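You operate a simulated robot arm through the tools that you are given. There is no shell and no other tool.

The job below is to be done with a simulated robot arm. You get a single attempt, and the scene is never put back.

Task
Put things in order on the top of the press bench. At the end: the brass block stands where the white label (marked "STAGE") stood; the white label from the top of the press bench stands where the silver tee bracket stood; the silver tee bracket stands on top of the blue strap roll; the white fuse carton (marked "FUSES") is on the brown flat card board; whatever was shut is shut again. Leave all else as you found it, and nothing knocked over. Set down upright: fuse carton.

The check looks at the end state, three seconds after you hand in, the way a careful person would. Anything else that was tipped, shoved, dropped, spilled or broken makes it a failure.

Robot
A 6-joint arm with a two-finger parallel gripper, fixed in place. Base frame: the origin is at the foot of the arm, x ahead of it, y to its left, z up; the work surface is at about z = 90. Units: cm, degrees, N and s.
With the tool pointing down near the work surface it reaches from about 24 to 64 cm from the base axis. Its first joint turns from -66.0 to 66.0 degrees. Payload 2.7 kg.
Tool frame: the origin (TCP) lies between the finger pads and is the grasp point; the fingertips stand 2.3 cm ahead of it; z points along the fingers, y is the line along which they close. The gripper opens to 9.4 cm. The fingers are 3.8 cm wide and 1 cm thick; the gripper's body (5.4 by 9.6 cm) begins 3.9 cm behind the TCP.
Orientation is that of the tool frame in the base frame, as a unit quaternion [x, y, z, w]. With the fingers straight down and closing along the base's y, the tool's x points along the base's -x, its y along +y and its z along -z.

Tools
- The arm moves only by the tool arm_command. Its argument "increments" is a list of rows, each an object of numbers (a shift or turn left out is 0, a gripper value left out holds the last): "x", "y", "z": the shift along the tool's x, y, z in units of 250 mm (1.0 is 250 mm); "ax", "ay", "az": the turn, a rotation vector about the tool's x, y, z in units of 60 degrees (1.0 is 60 degrees); "fingers": the opening, from 0 (shut) to 1 (fully open). In form: [{"x": .., "y": .., "z": .., "ax": .., "ay": .., "az": .., "fingers": ..}, ...]. A call has 1 to 20 rows; each row is the pose to reach, as a shift and turn from the pose commanded when the call began, along the tool's axes at that moment. A call with a number of a shift or a turn outside -1 to 1 is refused whole. Rows are played at 5 a second. More than 5 cm and 8.6 degrees between two rows, or a gripper value outside its range, and nothing of the call is played. Where a pose cannot be reached the arm comes as near as it can. A force on the tool above 40 N (or 10 N above the force at the start of the call, whichever is more), or a blocked arm, ends the call early, and 0.2 s more pass. The fingers move at their own pace (about 4.5 cm/s each) and stop on an object; they squeeze with about 43 N. The grip force told is the motor's: it shows also when the fingers shut on nothing. Time passes only in rows, and 0.2 s behind the last, so rows that repeat a pose let the fingers close. The reply holds the time, the measured pose of the TCP, the force on the tool along the base axes, the opening and the grip force, in the units named above and with some noise, with the torque about the TCP (base axes, N m) and any sound that the robot's microphone picked up.
- Cameras (640 x 400 px; columns grow to the right, rows downward): "scene" is fixed at [7.21, -41.73, 140.35]; the picture's right is [0.88, -0.47, 0.00], its down [-0.21, -0.40, -0.89] and it looks along [0.42, 0.79, -0.45] (base axes); focal length 324 px, centre (320, 200). "wrist" rides on the gripper at [8.6, 1.6, -7.4] in the tool frame; the picture's right is [-0.18, 0.98, 0.00], its down [-0.58, -0.11, -0.81] and it looks along [-0.79, -0.15, 0.59] (tool axes); focal length 243 px, centre (320, 200). There is no depth. A picture from a camera that has moved, and an enlarged one, comes with that camera's place and axes in the base frame and with its lens. The place of the scene camera against the robot may be out by one fixed shift of up to 2.5 cm in any direction.
- grab_frame(camera): a new picture of that camera. The clock stands still meanwhile.
- zoom(camera, box): a new picture of the part [left, top, right, bottom] of that camera's present view, enlarged. The clock stands still meanwhile.
- sign_off(): hands the job in; it is judged then, once.

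Places have to be worked out from the pictures, the camera data and where the tool is seen. Open the gripper and draw the arm clear of the work before you hand the job in, unless the task says otherwise.

The tools are called after "Emit:" as a command line: name --argument value ..., lists and objects as JSON in quotes. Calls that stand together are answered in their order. arm_command: Moves the arm, as the interface text tells. Its arguments: {"type":"object","properties":{"increments":{"type":"array"}},"required":["increments"]} The other tools are called the same way: grab_frame (camera) takes a picture; zoom (camera, box) takes an enlarged picture of a part of a camera's view; sign_off () hands the job in.

At the start:

```text
t: 0.0
tcp_pos: [27.48, 22.56, 118.73]
ee_rot: [0.001, 1.0, 0.001, 0.0]
ft_force: [0.4, 0.6, -0.2]
torque: [-0.03, -0.03, 0.02]
width: 9.42
gripper_force: 0.0
```

scene: 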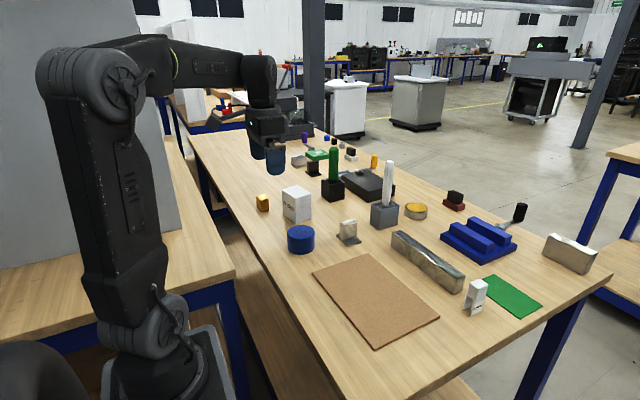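
wrist: 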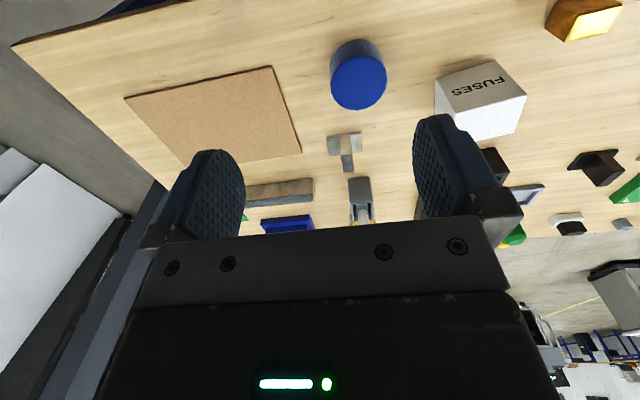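

I start by looking closely at the scene to identify each object.

Emit:
zoom --camera "scene" --box '[230, 120, 430, 245]'

Emit:
zoom --camera "scene" --box '[400, 180, 610, 330]'

Emit:
zoom --camera "scene" --box '[240, 170, 480, 320]'

Emit:
zoom --camera "wrist" --box '[100, 0, 640, 240]'

```text
3.20 times, centred on (330, 182) of scene
camera zoom: at [7.21, -41.73, 140.35], right [0.88, -0.47, 0.0], down [-0.21, -0.4, -0.89], along [0.42, 0.79, -0.45], focal length 1038 px, centre (288, 256)
```

zoom: 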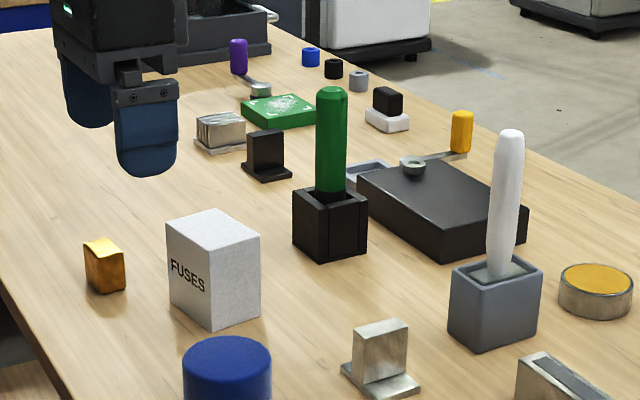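

```text
2.67 times, centred on (505, 255) of scene
camera zoom: at [7.21, -41.73, 140.35], right [0.88, -0.47, 0.0], down [-0.21, -0.4, -0.89], along [0.42, 0.79, -0.45], focal length 865 px, centre (-173, 53)
```

zoom: 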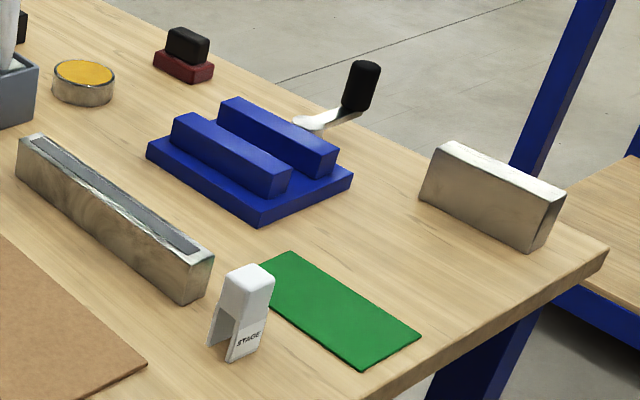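

```text
2.67 times, centred on (360, 245) of scene
camera zoom: at [7.21, -41.73, 140.35], right [0.88, -0.47, 0.0], down [-0.21, -0.4, -0.89], along [0.42, 0.79, -0.45], focal length 865 px, centre (213, 80)
```

zoom: 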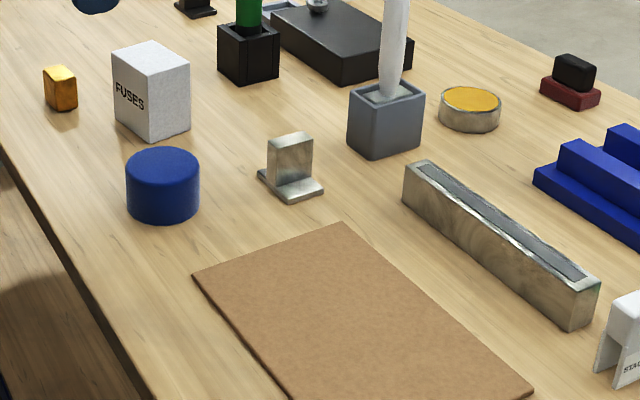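

```text
1.19 times, centred on (370, 120) of wrist
camera zoom: at [18.82, 24.04, 126.09], right [0.18, 0.98, 0.0], down [0.58, -0.11, 0.81], along [0.79, -0.15, -0.59], focal length 288 px, centre (261, 295)
```

zoom: 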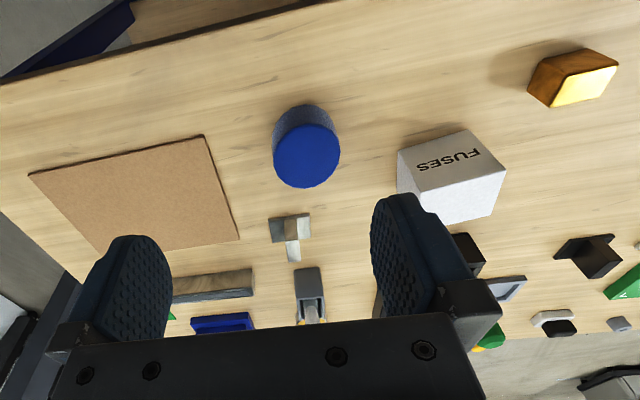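

The brass block, fuse carton, blue roll, tee bracket, board and label are all visible. I zoom the wrist view to get shapes and directions more precisely before moving.

Emit:
zoom --camera "wrist" --box '[300, 30, 420, 220]'

Emit:
zoom --camera "wrist" --box '[420, 0, 640, 150]'

Emit:
zoom --camera "scene" --box '[330, 205, 370, 255]'

Emit:
zoom --camera "scene" --box '[455, 265, 515, 330]'

Emit:
zoom --camera "scene" --box '[245, 175, 325, 230]'

```text
2.11 times, centred on (360, 125) of wrist
camera zoom: at [18.82, 24.04, 126.09], right [0.18, 0.98, 0.0], down [0.58, -0.11, 0.81], along [0.79, -0.15, -0.59], focal length 511 px, centre (236, 358)
```

zoom: 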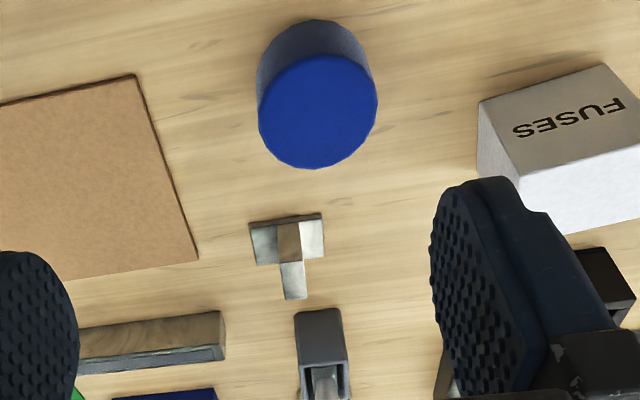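

```text
2.67 times, centred on (530, 75) of wrist
camera zoom: at [18.82, 24.04, 126.09], right [0.18, 0.98, 0.0], down [0.58, -0.11, 0.81], along [0.79, -0.15, -0.59], focal length 647 px, centre (-240, 533)
```

zoom: 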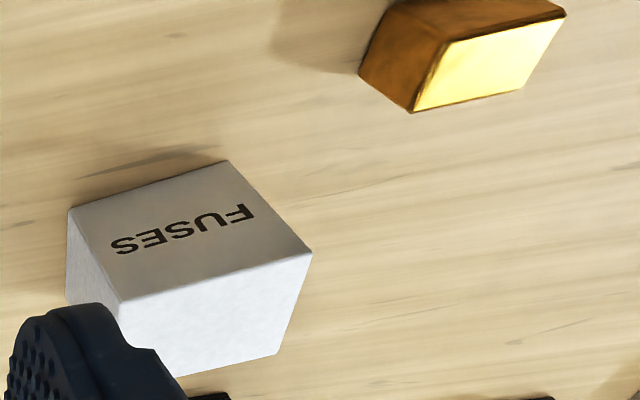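

```text
8.00 times, centred on (350, 230) of scene
camera zoom: at [7.21, -41.73, 140.35], right [0.88, -0.47, 0.0], down [-0.21, -0.4, -0.89], along [0.42, 0.79, -0.45], focal length 2595 px, centre (80, -40)
```

zoom: 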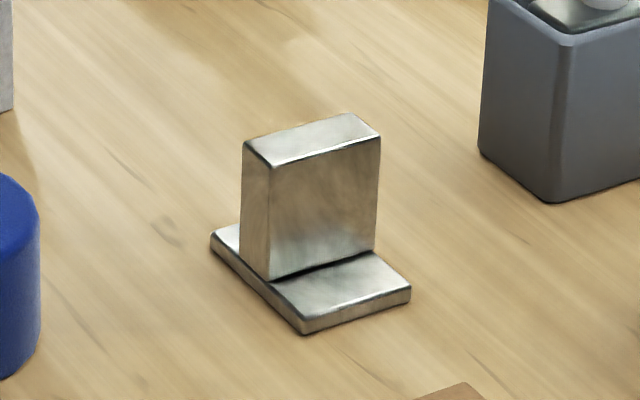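

```text
6.15 times, centred on (485, 298) of scene
camera zoom: at [7.21, -41.73, 140.35], right [0.88, -0.47, 0.0], down [-0.21, -0.4, -0.89], along [0.42, 0.79, -0.45], focal length 1996 px, centre (-695, -400)
```

zoom: 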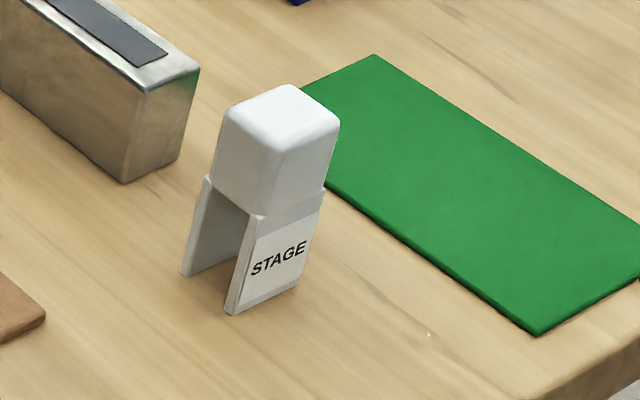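

```text
7.27 times, centred on (285, 202) of scene
camera zoom: at [7.21, -41.73, 140.35], right [0.88, -0.47, 0.0], down [-0.21, -0.4, -0.89], along [0.42, 0.79, -0.45], focal length 2359 px, centre (574, 182)
```

zoom: 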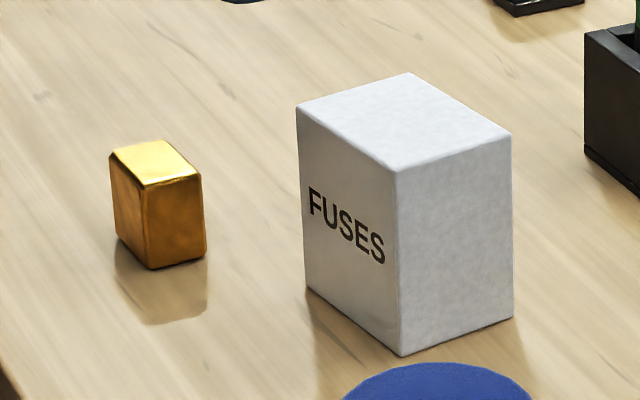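

The tee is an inverted T with its upright plate thin along y. I move to a vantage above and behind the roll to locate the roll and tee more exactly, and to calibrate the scene camera shift.

Emit:
arm_command --increments '[{"x": -0.113, "y": 0.02, "z": 0.09}, {"x": -0.227, "y": 0.04, "z": 0.18}, {"x": -0.34, "y": 0.06, "z": 0.268}, {"x": -0.34, "y": 0.06, "z": 0.268}]'

Emit:
grab_frame --camera "wrist"

Emit:
grab_frame --camera "scene"

```text
t: 1.0
tcp_pos: [36.02, 24.03, 111.99]
ee_rot: [-0.001, 1.0, 0.0, 0.0]
ft_force: [0.0, 0.1, 0.2]
torque: [0.01, 0.06, 0.01]
width: 9.43
gripper_force: 0.0
```

```text
taken
camera wrist: at [27.36, 25.58, 119.34], right [0.18, 0.98, 0.0], down [0.58, -0.11, 0.81], along [0.79, -0.15, -0.59], focal length 243 px, centre (320, 200)
```

wrist: 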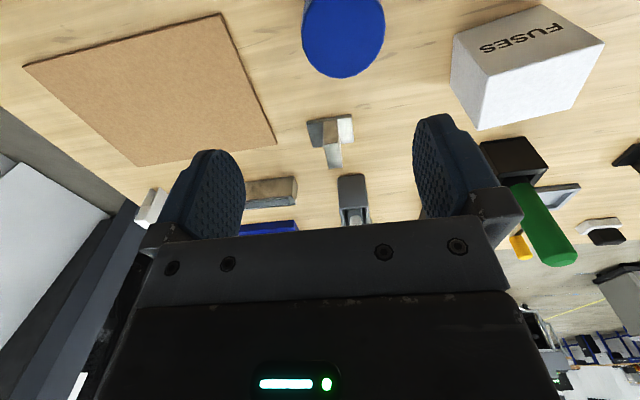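

```text
taken
```

scene: 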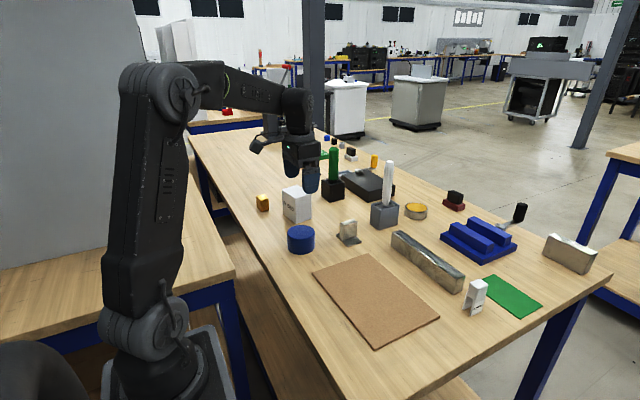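

Now I zoom the wrist camera on the tee and roll from this place, and on the carton.

Emit:
zoom --camera "wrist" --box '[290, 0, 410, 75]'

Emit:
zoom --camera "wrist" --box '[280, 100, 400, 175]'

Emit:
zoom --camera "wrist" --box '[430, 0, 630, 125]'

Emit:
zoom --camera "scene" --box '[280, 120, 360, 170]'

Emit:
zoom --camera "scene" --box '[270, 210, 350, 260]'

```text
5.33 times, centred on (350, 38) of wrist
camera zoom: at [27.36, 25.58, 119.34], right [0.18, 0.98, 0.0], down [0.58, -0.11, 0.81], along [0.79, -0.15, -0.59], focal length 1294 px, centre (160, 1067)
```

zoom: 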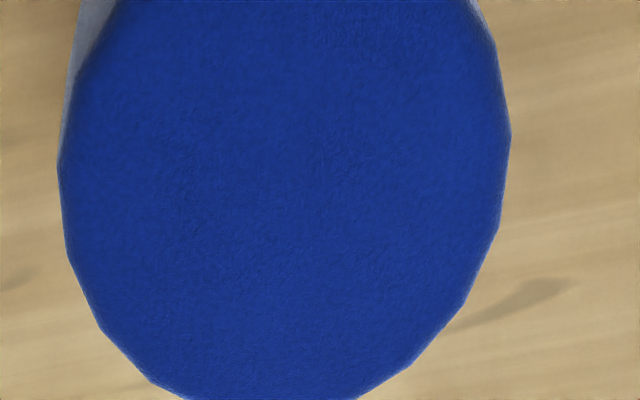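

```text
5.33 times, centred on (340, 138) of wrist
camera zoom: at [27.36, 25.58, 119.34], right [0.18, 0.98, 0.0], down [0.58, -0.11, 0.81], along [0.79, -0.15, -0.59], focal length 1294 px, centre (213, 533)
```

zoom: 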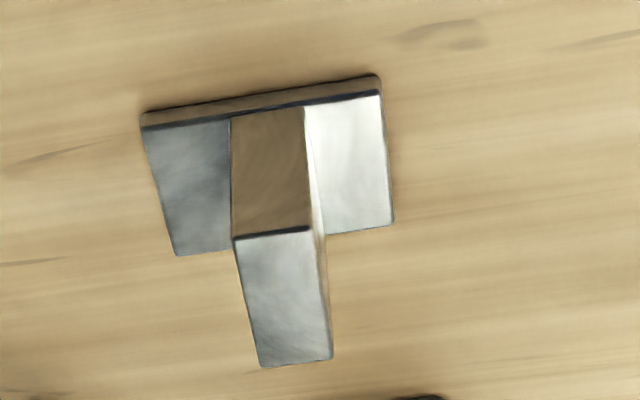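

```text
3.20 times, centred on (530, 62) of wrist
camera zoom: at [27.36, 25.58, 119.34], right [0.18, 0.98, 0.0], down [0.58, -0.11, 0.81], along [0.79, -0.15, -0.59], focal length 776 px, centre (-352, 640)
```

zoom: 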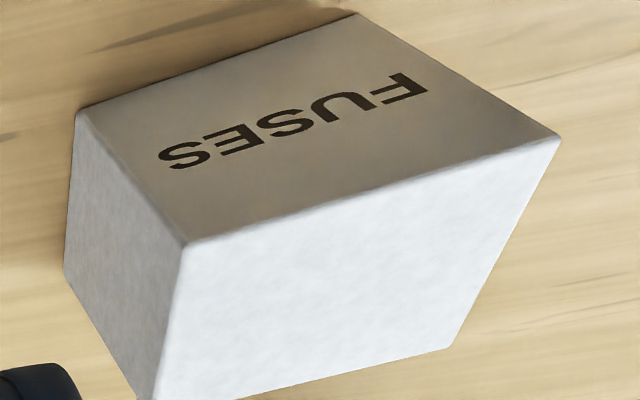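

```text
8.00 times, centred on (320, 145) of scene
camera zoom: at [7.21, -41.73, 140.35], right [0.88, -0.47, 0.0], down [-0.21, -0.4, -0.89], along [0.42, 0.79, -0.45], focal length 2595 px, centre (320, 640)
```

zoom: 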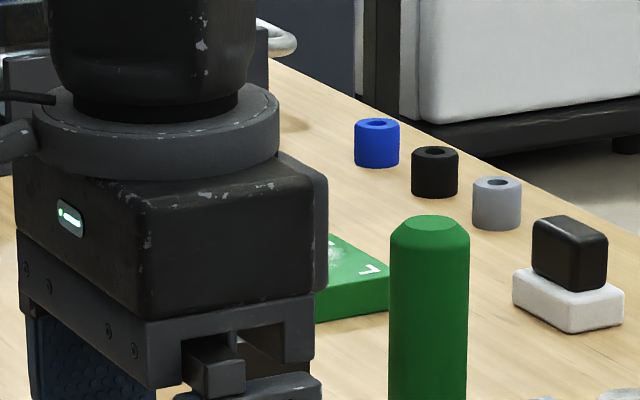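

```text
8.00 times, centred on (310, 235) of scene
camera zoom: at [7.21, -41.73, 140.35], right [0.88, -0.47, 0.0], down [-0.21, -0.4, -0.89], along [0.42, 0.79, -0.45], focal length 2595 px, centre (400, -80)
```

zoom: 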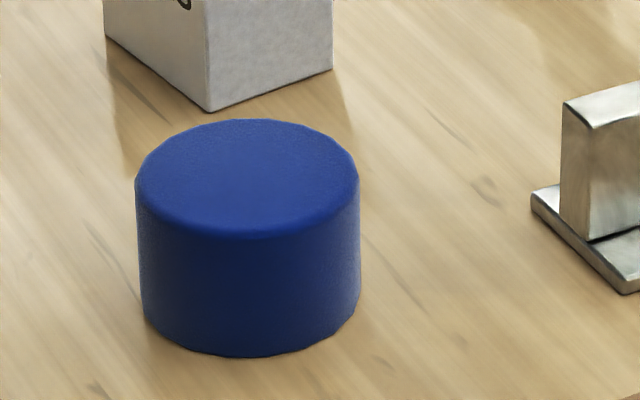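

From this view the tee's base spans about x 47.9–52.2, y 19.9–26.2 (centre ≈ (50.05, 23.1)), with its upright top at z≈95.5. The roll centre is ≈ (36.4, 26.1) with its top at z≈94.2. I move above the tee with the fingers part-closed and check.

Emit:
arm_command --increments '[{"x": -0.14, "y": -0.009, "z": 0.06, "fingers": 0.6}, {"x": -0.28, "y": -0.018, "z": 0.12}, {"x": -0.42, "y": -0.027, "z": 0.2}, {"x": -0.5612, "y": -0.0352, "z": 0.28}, {"x": -0.5612, "y": -0.0352, "z": 0.32}, {"x": -0.5612, "y": -0.0352, "z": 0.32}]'

Emit:
grab_frame --camera "wrist"

Emit:
zoom --camera "scene" --box '[280, 150, 420, 260]'

```text
t: 2.4
tcp_pos: [50.03, 23.14, 103.81]
ee_rot: [0.0, 1.0, 0.0, 0.0]
ft_force: [-0.2, 0.2, 0.1]
torque: [0.02, 0.02, 0.0]
width: 5.62
gripper_force: 0.0
```

```text
taken
camera wrist: at [41.34, 24.74, 111.32], right [0.18, 0.98, 0.0], down [0.58, -0.11, 0.81], along [0.79, -0.15, -0.59], focal length 243 px, centre (320, 200)
```

wrist: 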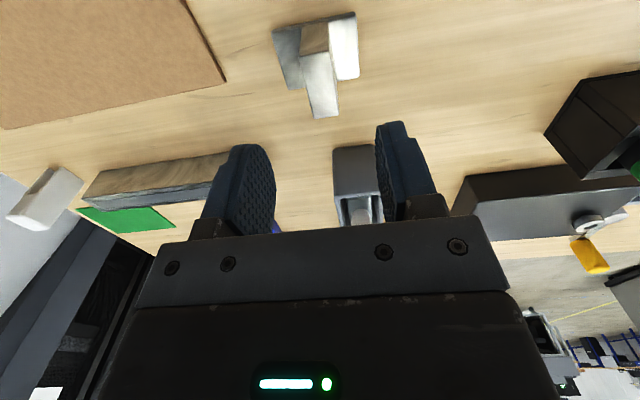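

```text
3.64 times, centred on (350, 205) of scene
camera zoom: at [7.21, -41.73, 140.35], right [0.88, -0.47, 0.0], down [-0.21, -0.4, -0.89], along [0.42, 0.79, -0.45], focal length 1180 px, centre (211, 182)
```

zoom: 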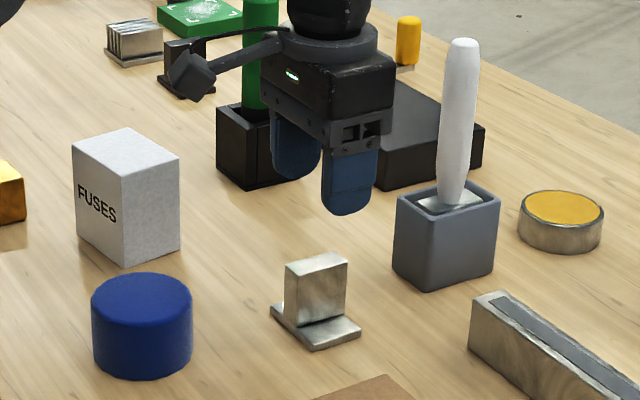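

The tee upright sits near column 320 as expected; I zoom in to check the alignment before descending.

Emit:
zoom --camera "wrist" --box '[260, 0, 380, 130]'

```text
3.08 times, centred on (320, 65) of wrist
camera zoom: at [41.34, 24.74, 111.32], right [0.18, 0.98, 0.0], down [0.58, -0.11, 0.81], along [0.79, -0.15, -0.59], focal length 746 px, centre (320, 615)
```

zoom: 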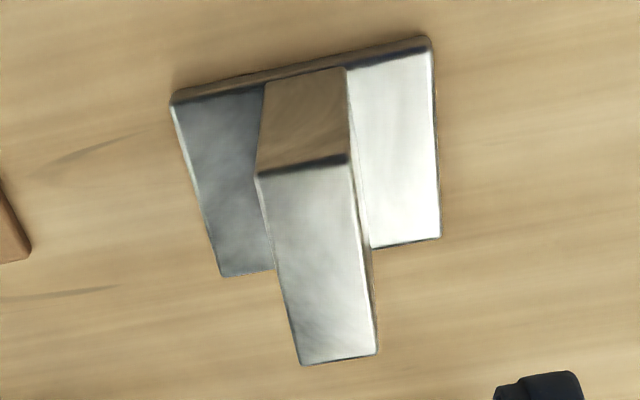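

The tee's upright is centred at about (50.06, 23.2), matching the tool to within a millimetre. I descend to z≈93.9 and close the fingers.

Emit:
arm_command --increments '[{"z": 0.13, "y": 0.002}, {"z": 0.26, "y": 0.002}, {"z": 0.34, "y": 0.002}, {"z": 0.396, "y": 0.002}, {"z": 0.396, "y": 0.002}]'

```text
t: 3.6
tcp_pos: [50.04, 23.18, 94.08]
ee_rot: [0.0, 1.0, 0.002, -0.001]
ft_force: [-0.1, -0.2, -0.6]
torque: [0.0, 0.01, 0.01]
width: 5.64
gripper_force: 0.0
```

No contact on the way down and TCP is at z≈94.1. I close the fingers on the upright.

Emit:
arm_command --increments '[{"fingers": 0.3}, {"fingers": 0.1}, {"fingers": 0.1}, {"fingers": 0.1}, {"fingers": 0.1}]'

Emit:
grab_frame --camera "wrist"

Emit:
zoom --camera "scene" --box '[300, 170, 400, 260]'

```text
t: 4.8
tcp_pos: [50.0, 23.26, 94.04]
ee_rot: [0.0, 1.0, 0.001, 0.0]
ft_force: [0.1, 0.0, -0.6]
torque: [-0.04, -0.02, 0.05]
width: 1.95
gripper_force: 42.6
```

```text
taken
camera wrist: at [41.35, 24.75, 101.47], right [0.18, 0.98, 0.0], down [0.58, -0.11, 0.81], along [0.79, -0.15, -0.59], focal length 243 px, centre (320, 200)
```

wrist: 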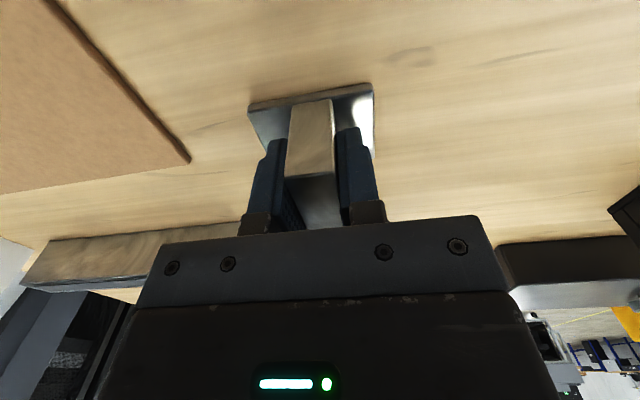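

```text
4.44 times, centred on (350, 215) of scene
camera zoom: at [7.21, -41.73, 140.35], right [0.88, -0.47, 0.0], down [-0.21, -0.4, -0.89], along [0.42, 0.79, -0.45], focal length 1442 px, centre (187, 133)
```

zoom: 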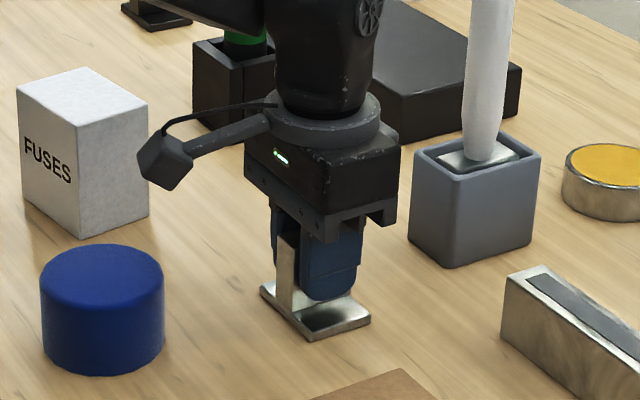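

Gripped with a width of 1.95 cm. I lift the tee 8 cm straight up.

Emit:
arm_command --increments '[{"z": -0.04}, {"z": -0.12}, {"z": -0.22}, {"z": -0.32}, {"z": -0.32}]'

Emit:
zoom --camera "scene" --box '[280, 150, 420, 260]'

```text
t: 6.0
tcp_pos: [50.08, 23.15, 102.04]
ee_rot: [0.0, 1.0, 0.001, 0.0]
ft_force: [0.0, -0.4, -1.6]
torque: [0.02, 0.0, 0.02]
width: 1.95
gripper_force: 43.2
```

```text
3.64 times, centred on (350, 205) of scene
camera zoom: at [7.21, -41.73, 140.36], right [0.88, -0.47, 0.0], down [-0.21, -0.4, -0.89], along [0.42, 0.79, -0.45], focal length 1180 px, centre (211, 182)
```

zoom: 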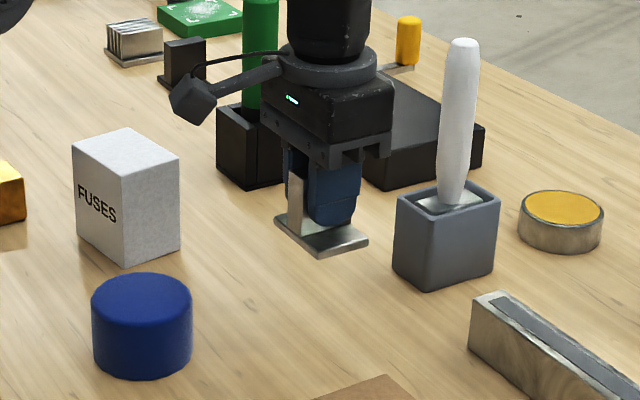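

The tee is lifted cleanly. I carry it at z≈102 to above the roll centre (36.4, 26.1).

Emit:
arm_command --increments '[{"x": 0.1, "y": 0.022}, {"x": 0.24, "y": 0.052}, {"x": 0.38, "y": 0.082}, {"x": 0.5, "y": 0.108}, {"x": 0.546, "y": 0.118}, {"x": 0.546, "y": 0.118}]'

Emit:
grab_frame --camera "wrist"

Emit:
zoom --camera "scene" --box '[250, 180, 350, 260]'

```text
t: 7.4
tcp_pos: [36.38, 26.11, 102.17]
ee_rot: [0.001, 1.0, 0.0, 0.0]
ft_force: [0.3, 0.7, -1.7]
torque: [-0.01, -0.02, 0.0]
width: 1.98
gripper_force: 42.4
```

```text
taken
camera wrist: at [27.71, 27.66, 109.56], right [0.18, 0.98, 0.0], down [0.58, -0.11, 0.81], along [0.79, -0.15, -0.59], focal length 243 px, centre (320, 200)
```

wrist: 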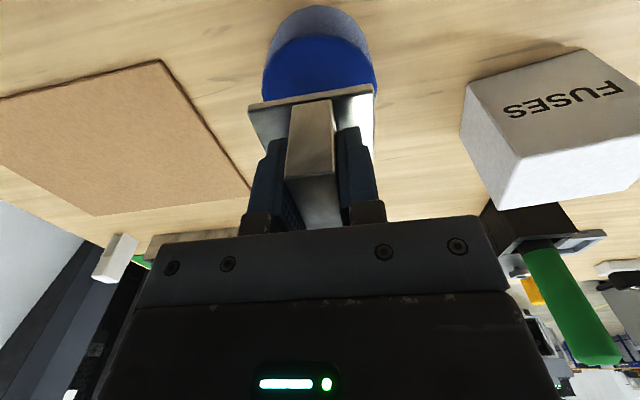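

```text
5.00 times, centred on (300, 220) of scene
camera zoom: at [7.21, -41.73, 140.36], right [0.88, -0.47, 0.0], down [-0.21, -0.4, -0.89], along [0.42, 0.79, -0.45], focal length 1622 px, centre (420, 100)
```

zoom: 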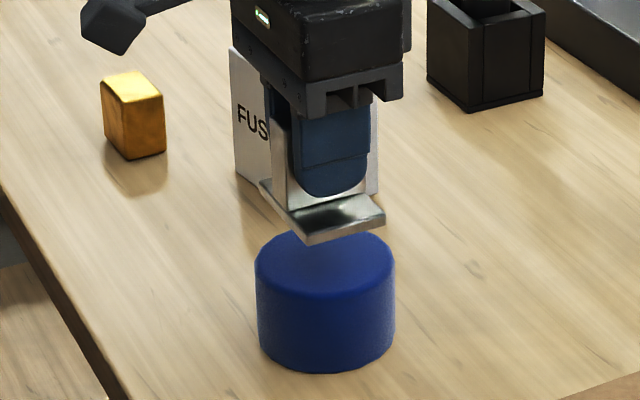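

I zoom the wrist view to check the roll's lateral centre against the tee.

Emit:
zoom --camera "wrist" --box '[250, 0, 390, 130]'

```text
3.08 times, centred on (320, 65) of wrist
camera zoom: at [27.71, 27.66, 109.56], right [0.18, 0.98, 0.0], down [0.58, -0.11, 0.81], along [0.79, -0.15, -0.59], focal length 746 px, centre (320, 615)
```

zoom: 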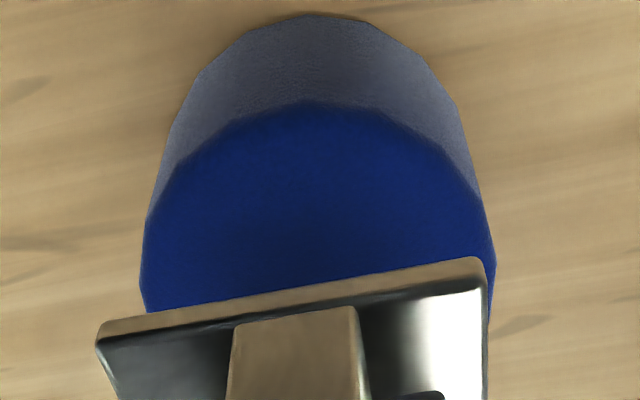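

Roll centre is about (36.5, 26.1) and its top z≈94.2–94.5. I trim slightly and lower to just above contact.

Emit:
arm_command --increments '[{"x": -0.004, "y": 0.005, "z": 0.05}, {"x": -0.004, "y": 0.005, "z": 0.1}, {"x": -0.004, "y": 0.005, "z": 0.128}, {"x": -0.004, "y": 0.005, "z": 0.128}]'

Emit:
zoom --camera "scene" --box '[270, 200, 340, 260]'

```text
t: 8.4
tcp_pos: [36.46, 26.13, 99.12]
ee_rot: [0.0, 1.0, 0.001, 0.0]
ft_force: [-4.5, -2.3, 17.1]
torque: [-0.33, 0.38, -0.02]
width: 1.95
gripper_force: 43.2
```

```text
6.67 times, centred on (305, 230) of scene
camera zoom: at [7.17, -41.75, 140.35], right [0.88, -0.47, 0.0], down [-0.21, -0.4, -0.89], along [0.42, 0.79, -0.45], focal length 2162 px, centre (420, 0)
```

zoom: 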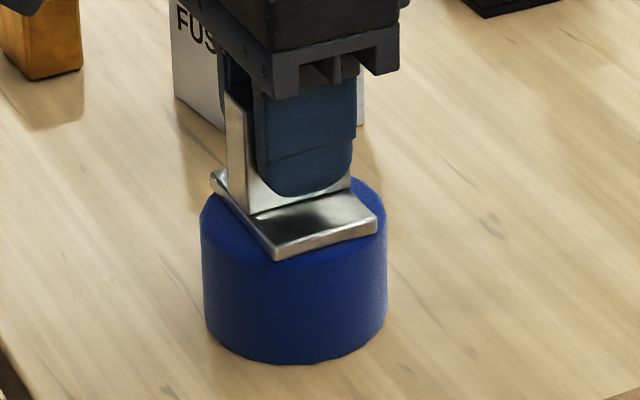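

Contact came at TCP z≈99.1 with about 17 N, so the roll top is near z=95; the picture shows the tee base centred on the roll. I relieve the pressure by a millimetre and then open the fingers.

Emit:
arm_command --increments '[{"z": -0.004}, {"z": -0.005}, {"z": -0.005}]'

```text
t: 9.2
tcp_pos: [36.45, 26.12, 99.11]
ee_rot: [0.0, 1.0, 0.001, 0.002]
ft_force: [0.9, -1.7, 12.8]
torque: [-0.14, 0.07, -0.01]
width: 1.97
gripper_force: 42.7
```

Still about 13 N of pressing, so I relieve a bit more.

Emit:
arm_command --increments '[{"z": -0.004}, {"z": -0.006}, {"z": -0.006}]'

```text
t: 10.0
tcp_pos: [36.46, 26.13, 98.93]
ee_rot: [0.0, 1.0, 0.0, -0.001]
ft_force: [-0.2, 0.3, 0.2]
torque: [0.05, -0.02, 0.02]
width: 1.94
gripper_force: 43.2
```

Force is now near zero with the tee resting on the roll. I open the fingers.

Emit:
arm_command --increments '[{"fingers": 0.3}, {"fingers": 0.45}, {"fingers": 0.5}, {"fingers": 0.5}]'

Emit:
zoom --camera "scene" --box '[270, 200, 340, 260]'

```text
t: 11.0
tcp_pos: [36.42, 26.14, 99.21]
ee_rot: [-0.001, 1.0, 0.001, 0.0]
ft_force: [-0.1, -0.3, 0.1]
torque: [-0.01, 0.03, 0.04]
width: 4.7
gripper_force: 0.1
```

```text
6.67 times, centred on (305, 230) of scene
camera zoom: at [7.21, -41.73, 140.35], right [0.88, -0.47, 0.0], down [-0.21, -0.4, -0.89], along [0.42, 0.79, -0.45], focal length 2162 px, centre (420, 0)
```

zoom: 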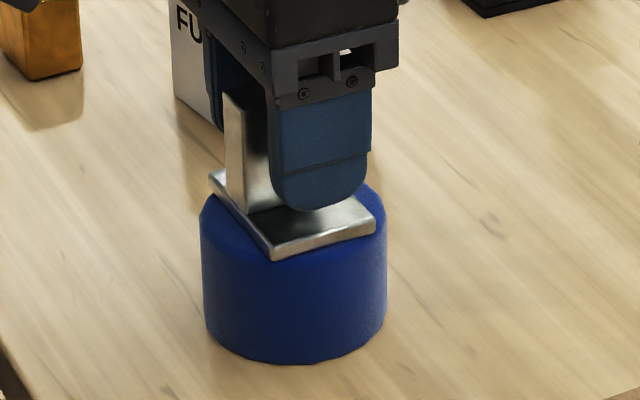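

Released and the tee stays put on the roll. I rise straight up.

Emit:
arm_command --increments '[{"z": -0.08}, {"z": -0.2}, {"z": -0.36}, {"z": -0.5}, {"z": -0.5}]'

Emit:
zoom --camera "scene" --box '[250, 190, 370, 270]'

Emit:
grab_frame --camera "wrist"

```text
t: 12.2
tcp_pos: [36.37, 26.29, 111.74]
ee_rot: [0.0, 1.0, 0.001, 0.0]
ft_force: [0.1, 0.6, -0.1]
torque: [0.0, 0.0, 0.01]
width: 4.7
gripper_force: 0.1
```

```text
5.00 times, centred on (310, 230) of scene
camera zoom: at [7.21, -41.73, 140.35], right [0.88, -0.47, 0.0], down [-0.21, -0.4, -0.89], along [0.42, 0.79, -0.45], focal length 1622 px, centre (370, 50)
```

zoom: 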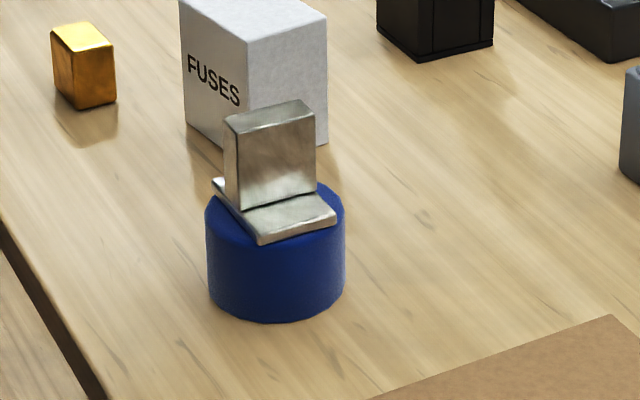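

```text
taken
camera wrist: at [27.79, 27.84, 119.19], right [0.18, 0.98, 0.0], down [0.58, -0.11, 0.81], along [0.79, -0.15, -0.59], focal length 243 px, centre (320, 200)
```

wrist: 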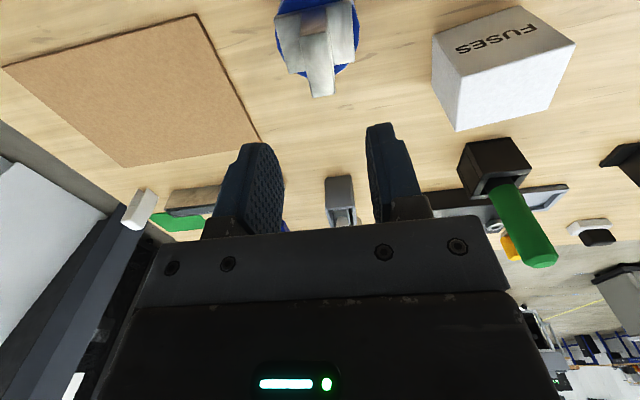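

The tee sits level on the roll. Next the label: I travel high toward its side of the bench, in two hops.

Emit:
arm_command --increments '[{"x": -0.03, "y": -0.12}, {"x": -0.07, "y": -0.28}, {"x": -0.11, "y": -0.45}, {"x": -0.15, "y": -0.62}, {"x": -0.2, "y": -0.78}, {"x": -0.22, "y": -0.9}]'

Emit:
arm_command --increments '[{"x": -0.05, "y": -0.15}, {"x": -0.1, "y": -0.31}, {"x": -0.15, "y": -0.47, "z": 0.05}, {"x": -0.18, "y": -0.6, "z": 0.1}, {"x": -0.2, "y": -0.63, "z": 0.12}, {"x": -0.2, "y": -0.63, "z": 0.12}]'

Emit:
grab_frame --camera "wrist"

Emit:
grab_frame --camera "scene"

```text
t: 13.6
tcp_pos: [41.93, 3.64, 111.63]
ee_rot: [0.0, 1.0, 0.001, 0.0]
ft_force: [0.2, -0.2, -0.5]
torque: [0.0, 0.02, -0.03]
width: 4.7
gripper_force: 0.0
```

```text
t: 15.0
tcp_pos: [46.86, -12.1, 108.62]
ee_rot: [0.002, 1.0, 0.001, -0.001]
ft_force: [-0.1, 0.4, 0.7]
torque: [0.02, 0.03, 0.0]
width: 4.71
gripper_force: 0.1
```

```text
taken
camera wrist: at [38.32, -10.54, 116.02], right [0.18, 0.98, 0.0], down [0.58, -0.11, 0.81], along [0.79, -0.15, -0.59], focal length 243 px, centre (320, 200)
```

wrist: 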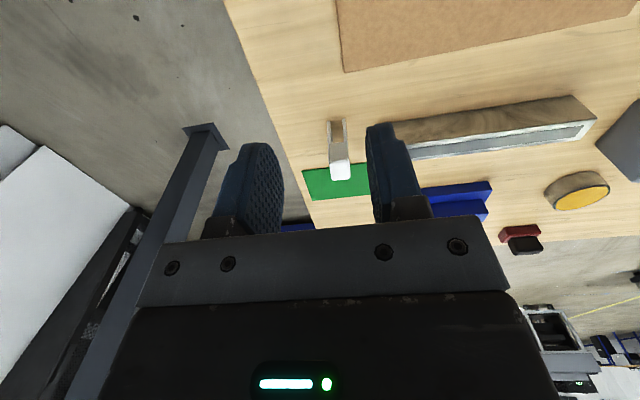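

```text
taken
```

scene: 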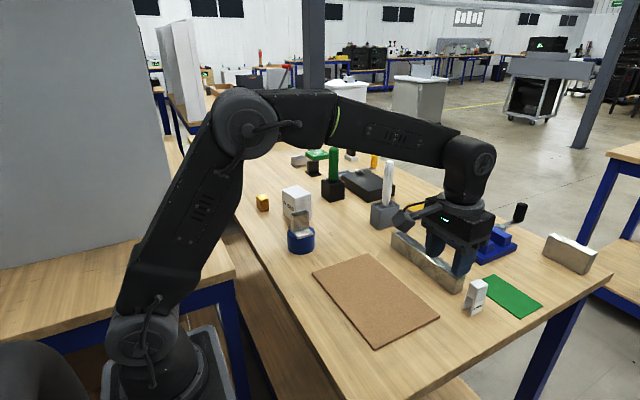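

I zoom the wrist view on the label.

Emit:
zoom --camera "wrist" --box '[300, 90, 420, 200]'

```text
3.64 times, centred on (360, 145) of wrist
camera zoom: at [38.32, -10.54, 116.02], right [0.18, 0.98, 0.0], down [0.58, -0.11, 0.81], along [0.79, -0.15, -0.59], focal length 882 px, centre (174, 400)
```

zoom: 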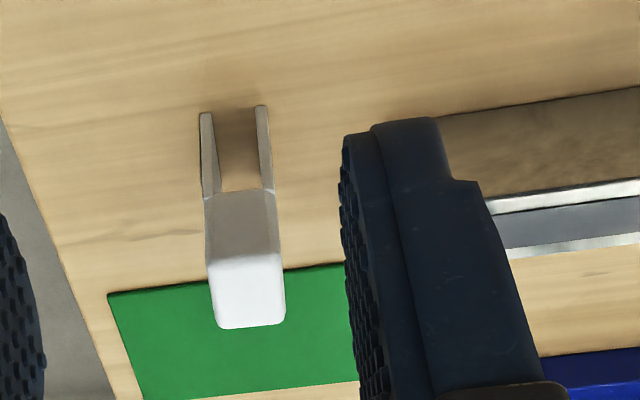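

The label spans about x 57.0–60.0, y −13.0 to −10.75, top z≈97.2, with its solid cap from z≈94.3 up. I move above it and check.

Emit:
arm_command --increments '[{"x": -0.12, "y": 0.003}, {"x": -0.26, "y": 0.006}, {"x": -0.4, "y": 0.009}, {"x": -0.466, "y": 0.009, "z": 0.06}, {"x": -0.466, "y": 0.009, "z": 0.18}, {"x": -0.466, "y": 0.009, "z": 0.24}, {"x": -0.466, "y": 0.009, "z": 0.24}]'

Emit:
zoom --camera "wrist" --box '[240, 20, 400, 200]'

Emit:
zoom --camera "scene" --box '[420, 210, 560, 320]'

```text
t: 16.6
tcp_pos: [58.61, -11.87, 102.57]
ee_rot: [0.0, 1.0, 0.001, 0.0]
ft_force: [-0.3, -0.6, 0.1]
torque: [0.02, 0.04, 0.02]
width: 4.7
gripper_force: 0.0
```

```text
2.22 times, centred on (320, 110) of wrist
camera zoom: at [49.92, -10.26, 110.03], right [0.18, 0.98, 0.0], down [0.58, -0.11, 0.81], along [0.79, -0.15, -0.59], focal length 539 px, centre (320, 400)
```

zoom: 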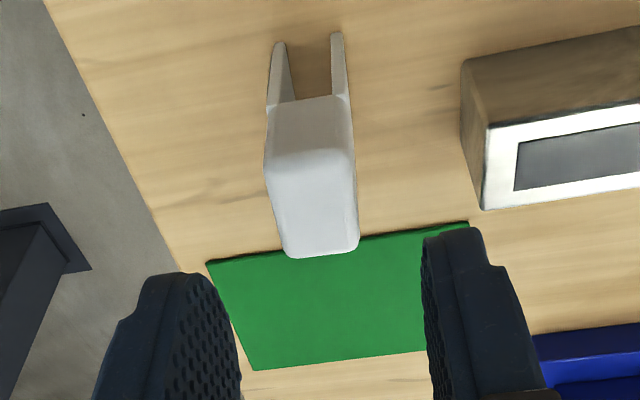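

```text
3.64 times, centred on (490, 265) of scene
camera zoom: at [7.21, -41.73, 140.35], right [0.88, -0.47, 0.0], down [-0.21, -0.4, -0.89], along [0.42, 0.79, -0.45], focal length 1180 px, centre (-298, -36)
```

zoom: 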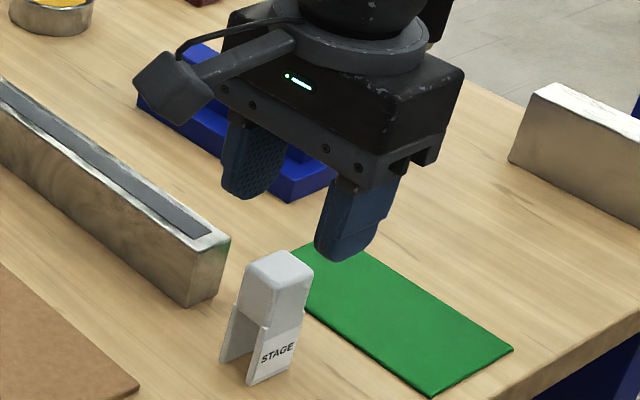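

The label's centre is about (58.5, −11.9), right under the tool. I descend so the fingertips reach z≈94.6 beside the cap, then close.

Emit:
arm_command --increments '[{"x": 0.003, "y": -0.001, "z": 0.08}, {"x": 0.003, "y": -0.001, "z": 0.16}, {"x": 0.003, "y": -0.001, "z": 0.222}, {"x": 0.003, "y": -0.001, "z": 0.222}]'

Emit:
arm_command --increments '[{"fingers": 0.3}, {"fingers": 0.15}, {"fingers": 0.15}, {"fingers": 0.15}]'

Emit:
grab_frame --camera "wrist"

Emit:
zoom --camera "scene" --box '[420, 210, 560, 320]'

```text
t: 17.6
tcp_pos: [58.51, -11.89, 96.98]
ee_rot: [0.0, 1.0, 0.001, 0.0]
ft_force: [-0.2, -0.3, -0.2]
torque: [0.0, 0.01, -0.02]
width: 4.7
gripper_force: 0.0
```

```text
t: 18.6
tcp_pos: [58.58, -11.91, 97.01]
ee_rot: [-0.001, 1.0, 0.002, -0.001]
ft_force: [0.1, 0.9, 0.0]
torque: [0.02, 0.0, 0.01]
width: 2.19
gripper_force: 43.2
```

```text
taken
camera wrist: at [49.89, -10.29, 104.46], right [0.18, 0.98, 0.0], down [0.58, -0.11, 0.81], along [0.79, -0.15, -0.59], focal length 243 px, centre (320, 200)
```

wrist: 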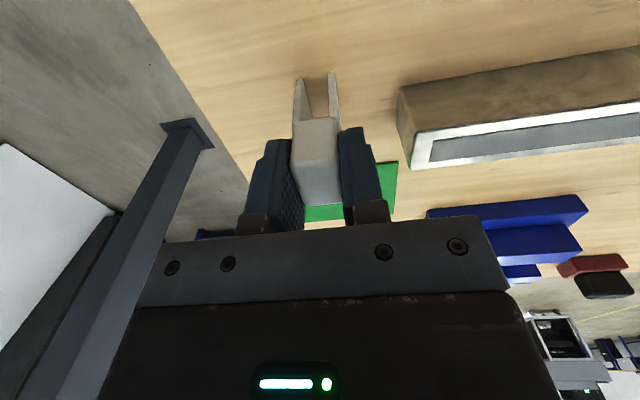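

```text
3.64 times, centred on (490, 265) of scene
camera zoom: at [7.21, -41.73, 140.36], right [0.88, -0.47, 0.0], down [-0.21, -0.4, -0.89], along [0.42, 0.79, -0.45], focal length 1180 px, centre (-298, -36)
```

zoom: 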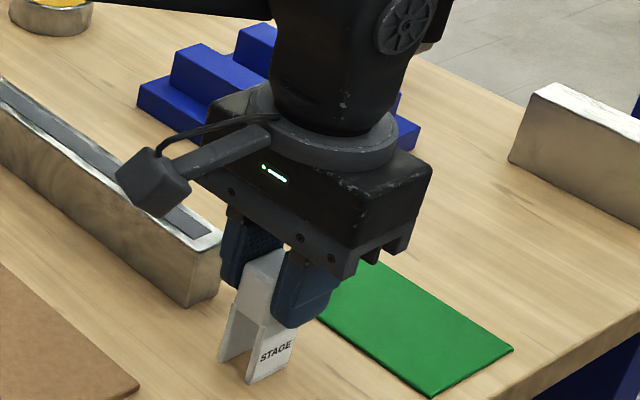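

The cap is gripped at 2.19 cm width. I lift 9 cm, then go back in x and across toward the tee's old place.

Emit:
arm_command --increments '[{"z": -0.04}, {"z": -0.12}, {"z": -0.24}, {"z": -0.36}, {"z": -0.36}]'

Emit:
arm_command --increments '[{"x": 0.08, "y": 0.06}, {"x": 0.18, "y": 0.18}, {"x": 0.26, "y": 0.32}, {"x": 0.32, "y": 0.48}, {"x": 0.342, "y": 0.64}, {"x": 0.342, "y": 0.8}, {"x": 0.342, "y": 0.95}, {"x": 0.342, "y": 1.0}]'

Emit:
grab_frame --camera "scene"

```text
t: 19.8
tcp_pos: [58.61, -11.93, 106.16]
ee_rot: [0.0, 1.0, 0.001, 0.0]
ft_force: [0.3, -0.2, -0.3]
torque: [-0.02, 0.0, -0.02]
width: 2.17
gripper_force: 42.5
```

```text
t: 21.6
tcp_pos: [49.86, 13.29, 106.19]
ee_rot: [0.001, 1.0, 0.001, 0.0]
ft_force: [0.8, 0.2, -1.3]
torque: [0.03, 0.0, -0.01]
width: 2.21
gripper_force: 43.0
```

```text
taken
```

scene: 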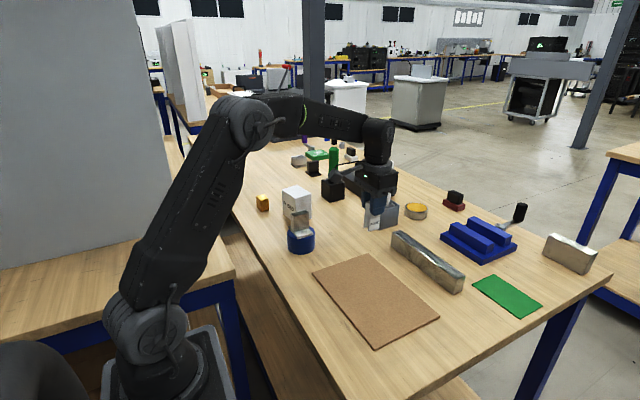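

The label hangs steady; I continue to above (50.1, 23.1).

Emit:
arm_command --increments '[{"x": -0.003, "y": 0.13}, {"x": -0.005, "y": 0.27}, {"x": -0.005, "y": 0.37}, {"x": -0.005, "y": 0.394}, {"x": -0.005, "y": 0.394}]'

Emit:
zoom --camera "scene" --box '[280, 150, 420, 260]'

Emit:
grab_frame --camera "wrist"

```text
t: 22.8
tcp_pos: [50.19, 23.08, 106.1]
ee_rot: [0.0, 1.0, 0.001, 0.0]
ft_force: [1.0, 1.0, -0.6]
torque: [0.0, 0.02, -0.02]
width: 2.21
gripper_force: 43.1
```

```text
3.64 times, centred on (350, 205) of scene
camera zoom: at [7.21, -41.73, 140.35], right [0.88, -0.47, 0.0], down [-0.21, -0.4, -0.89], along [0.42, 0.79, -0.45], focal length 1180 px, centre (211, 182)
```

zoom: 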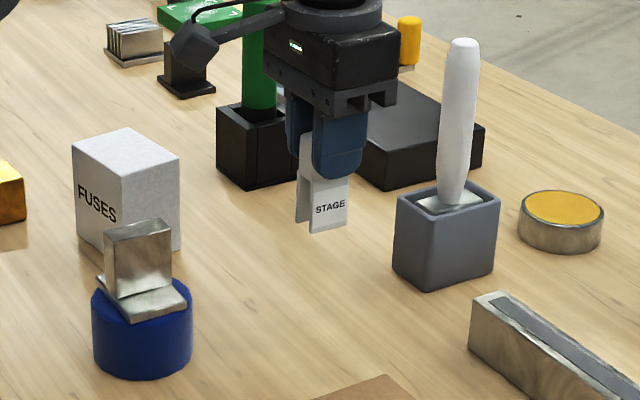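

```text
taken
camera wrist: at [41.46, 24.61, 113.51], right [0.18, 0.98, 0.0], down [0.58, -0.11, 0.81], along [0.79, -0.15, -0.59], focal length 243 px, centre (320, 200)
```

wrist: 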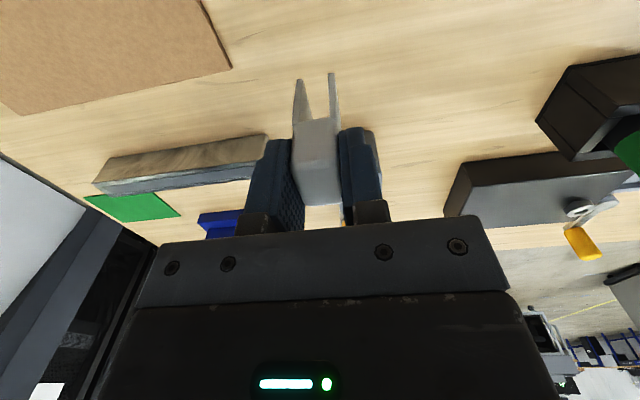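

I lower the label to just above the table.

Emit:
arm_command --increments '[{"x": 0.002, "z": 0.12}, {"x": 0.002, "z": 0.24}, {"x": 0.002, "z": 0.32}, {"x": 0.002, "z": 0.352}, {"x": 0.002, "z": 0.352}]'

```text
t: 24.0
tcp_pos: [50.05, 23.04, 97.16]
ee_rot: [0.0, 1.0, 0.001, 0.0]
ft_force: [0.1, 0.0, -0.3]
torque: [0.0, 0.02, 0.0]
width: 2.19
gripper_force: 42.8
```

Just above contact; I creep down a millimetre or two.

Emit:
arm_command --increments '[{"z": 0.004}, {"z": 0.007}, {"z": 0.007}]'

```text
t: 24.8
tcp_pos: [50.04, 22.92, 97.01]
ee_rot: [0.0, 1.0, 0.001, 0.0]
ft_force: [-1.0, 0.4, 0.4]
torque: [0.03, 0.0, 0.02]
width: 2.2
gripper_force: 43.1
```

Emit:
zoom --camera "scene" --box '[320, 200, 390, 260]'

Emit:
arm_command --increments '[{"z": 0.003}, {"z": 0.005}, {"z": 0.005}]'

```text
6.67 times, centred on (355, 230) of scene
camera zoom: at [7.21, -41.73, 140.35], right [0.88, -0.47, 0.0], down [-0.21, -0.4, -0.89], along [0.42, 0.79, -0.45], focal length 2162 px, centre (87, 0)
```

zoom: 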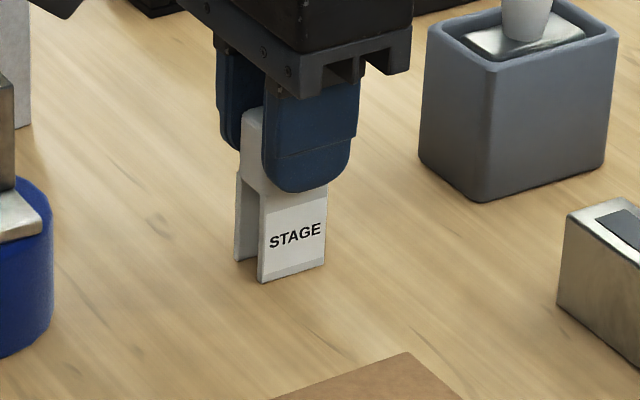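

```text
t: 25.6
tcp_pos: [49.97, 23.01, 97.0]
ee_rot: [0.001, 1.0, 0.001, 0.001]
ft_force: [0.4, -0.7, 4.3]
torque: [0.02, 0.1, 0.01]
width: 2.2
gripper_force: 43.4
```

Contact at 4 N: the label's feet are on the table. I open the fingers and rise.

Emit:
arm_command --increments '[{"z": -0.002, "fingers": 0.3}, {"z": -0.002, "fingers": 0.42}, {"z": -0.002, "fingers": 0.42}, {"z": -0.002, "fingers": 0.42}]'

Emit:
arm_command --increments '[{"z": -0.06}, {"z": -0.16}, {"z": -0.32}, {"z": -0.48}, {"z": -0.56}]'

Emit:
grab_frame --camera "wrist"

Emit:
zoom --camera "scene" --box '[280, 150, 420, 260]'

```text
t: 26.6
tcp_pos: [50.04, 22.97, 97.15]
ee_rot: [0.0, 1.0, 0.001, 0.0]
ft_force: [0.5, -0.6, -0.2]
torque: [0.0, -0.01, 0.03]
width: 3.97
gripper_force: 0.1
```

```text
t: 27.8
tcp_pos: [49.96, 22.9, 111.08]
ee_rot: [0.0, 1.0, 0.0, 0.0]
ft_force: [0.9, 0.5, -0.2]
torque: [0.01, 0.0, 0.01]
width: 3.93
gripper_force: 0.1
```

```text
taken
camera wrist: at [41.33, 24.62, 118.53], right [0.18, 0.98, 0.0], down [0.58, -0.11, 0.81], along [0.79, -0.15, -0.59], focal length 243 px, centre (320, 200)
```

wrist: 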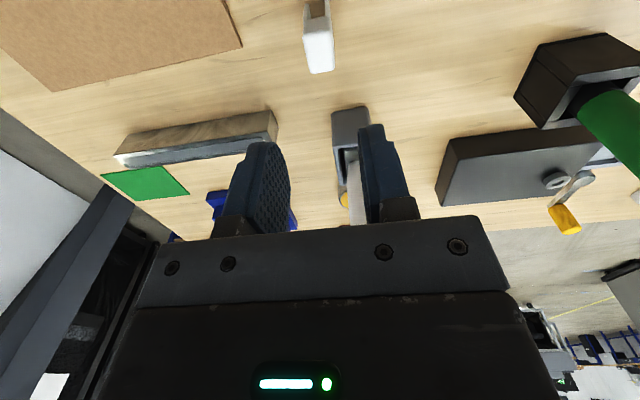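

```text
3.64 times, centred on (350, 205) of scene
camera zoom: at [7.21, -41.73, 140.35], right [0.88, -0.47, 0.0], down [-0.21, -0.4, -0.89], along [0.42, 0.79, -0.45], focal length 1180 px, centre (211, 182)
```

zoom: 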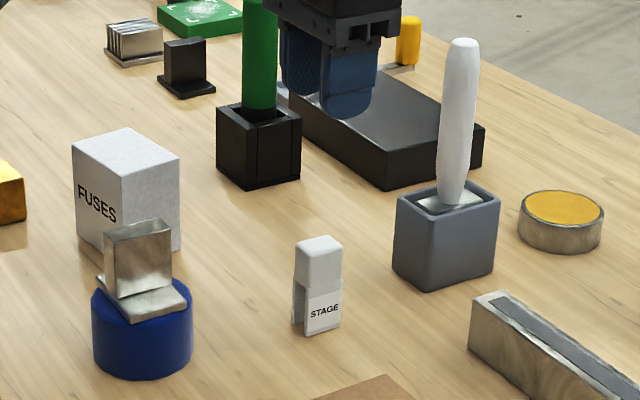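

The label stands upright in the tee's old spot. Next the brass block near (35, 51): I swing over high to a viewing pose.

Emit:
arm_command --increments '[{"x": 0.09, "y": 0.09, "z": -0.02}, {"x": 0.2, "y": 0.2, "z": -0.04}, {"x": 0.31, "y": 0.32, "z": -0.04}, {"x": 0.42, "y": 0.44, "z": -0.04}, {"x": 0.53, "y": 0.56, "z": -0.04}, {"x": 0.64, "y": 0.68, "z": -0.04}, {"x": 0.75, "y": 0.79, "z": -0.04}, {"x": 0.84, "y": 0.88, "z": -0.04}, {"x": 0.88, "y": 0.92, "z": -0.04}, {"x": 0.88, "y": 0.92, "z": -0.04}]'

Emit:
grab_frame --camera "wrist"

Emit:
grab_frame --camera "scene"

```text
t: 30.0
tcp_pos: [28.14, 45.98, 112.18]
ee_rot: [0.0, 1.0, 0.001, -0.001]
ft_force: [-0.1, 0.0, -0.1]
torque: [-0.02, -0.01, 0.01]
width: 3.97
gripper_force: 0.1
```

```text
taken
camera wrist: at [19.51, 47.56, 119.62], right [0.18, 0.98, 0.0], down [0.58, -0.11, 0.8], along [0.79, -0.15, -0.59], focal length 243 px, centre (320, 200)
```

wrist: 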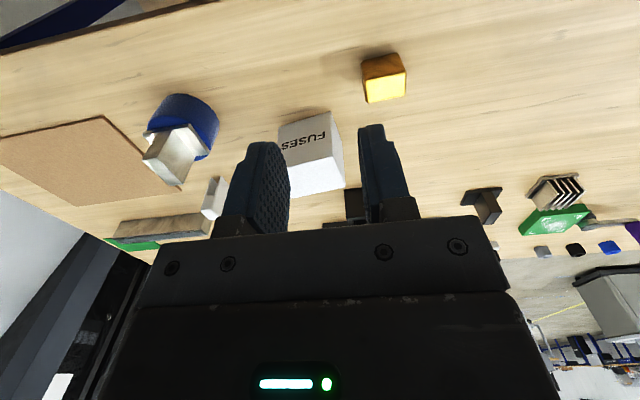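

```text
taken
```

scene: 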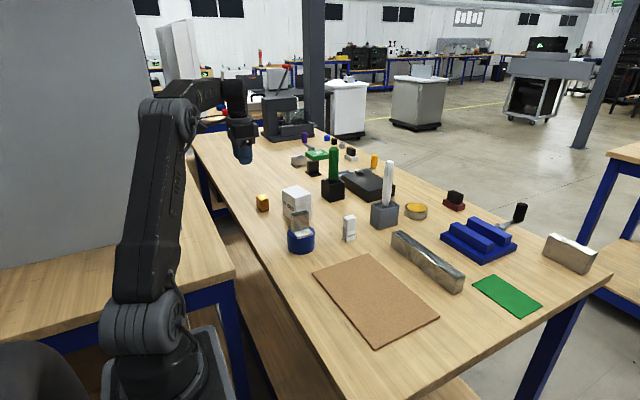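

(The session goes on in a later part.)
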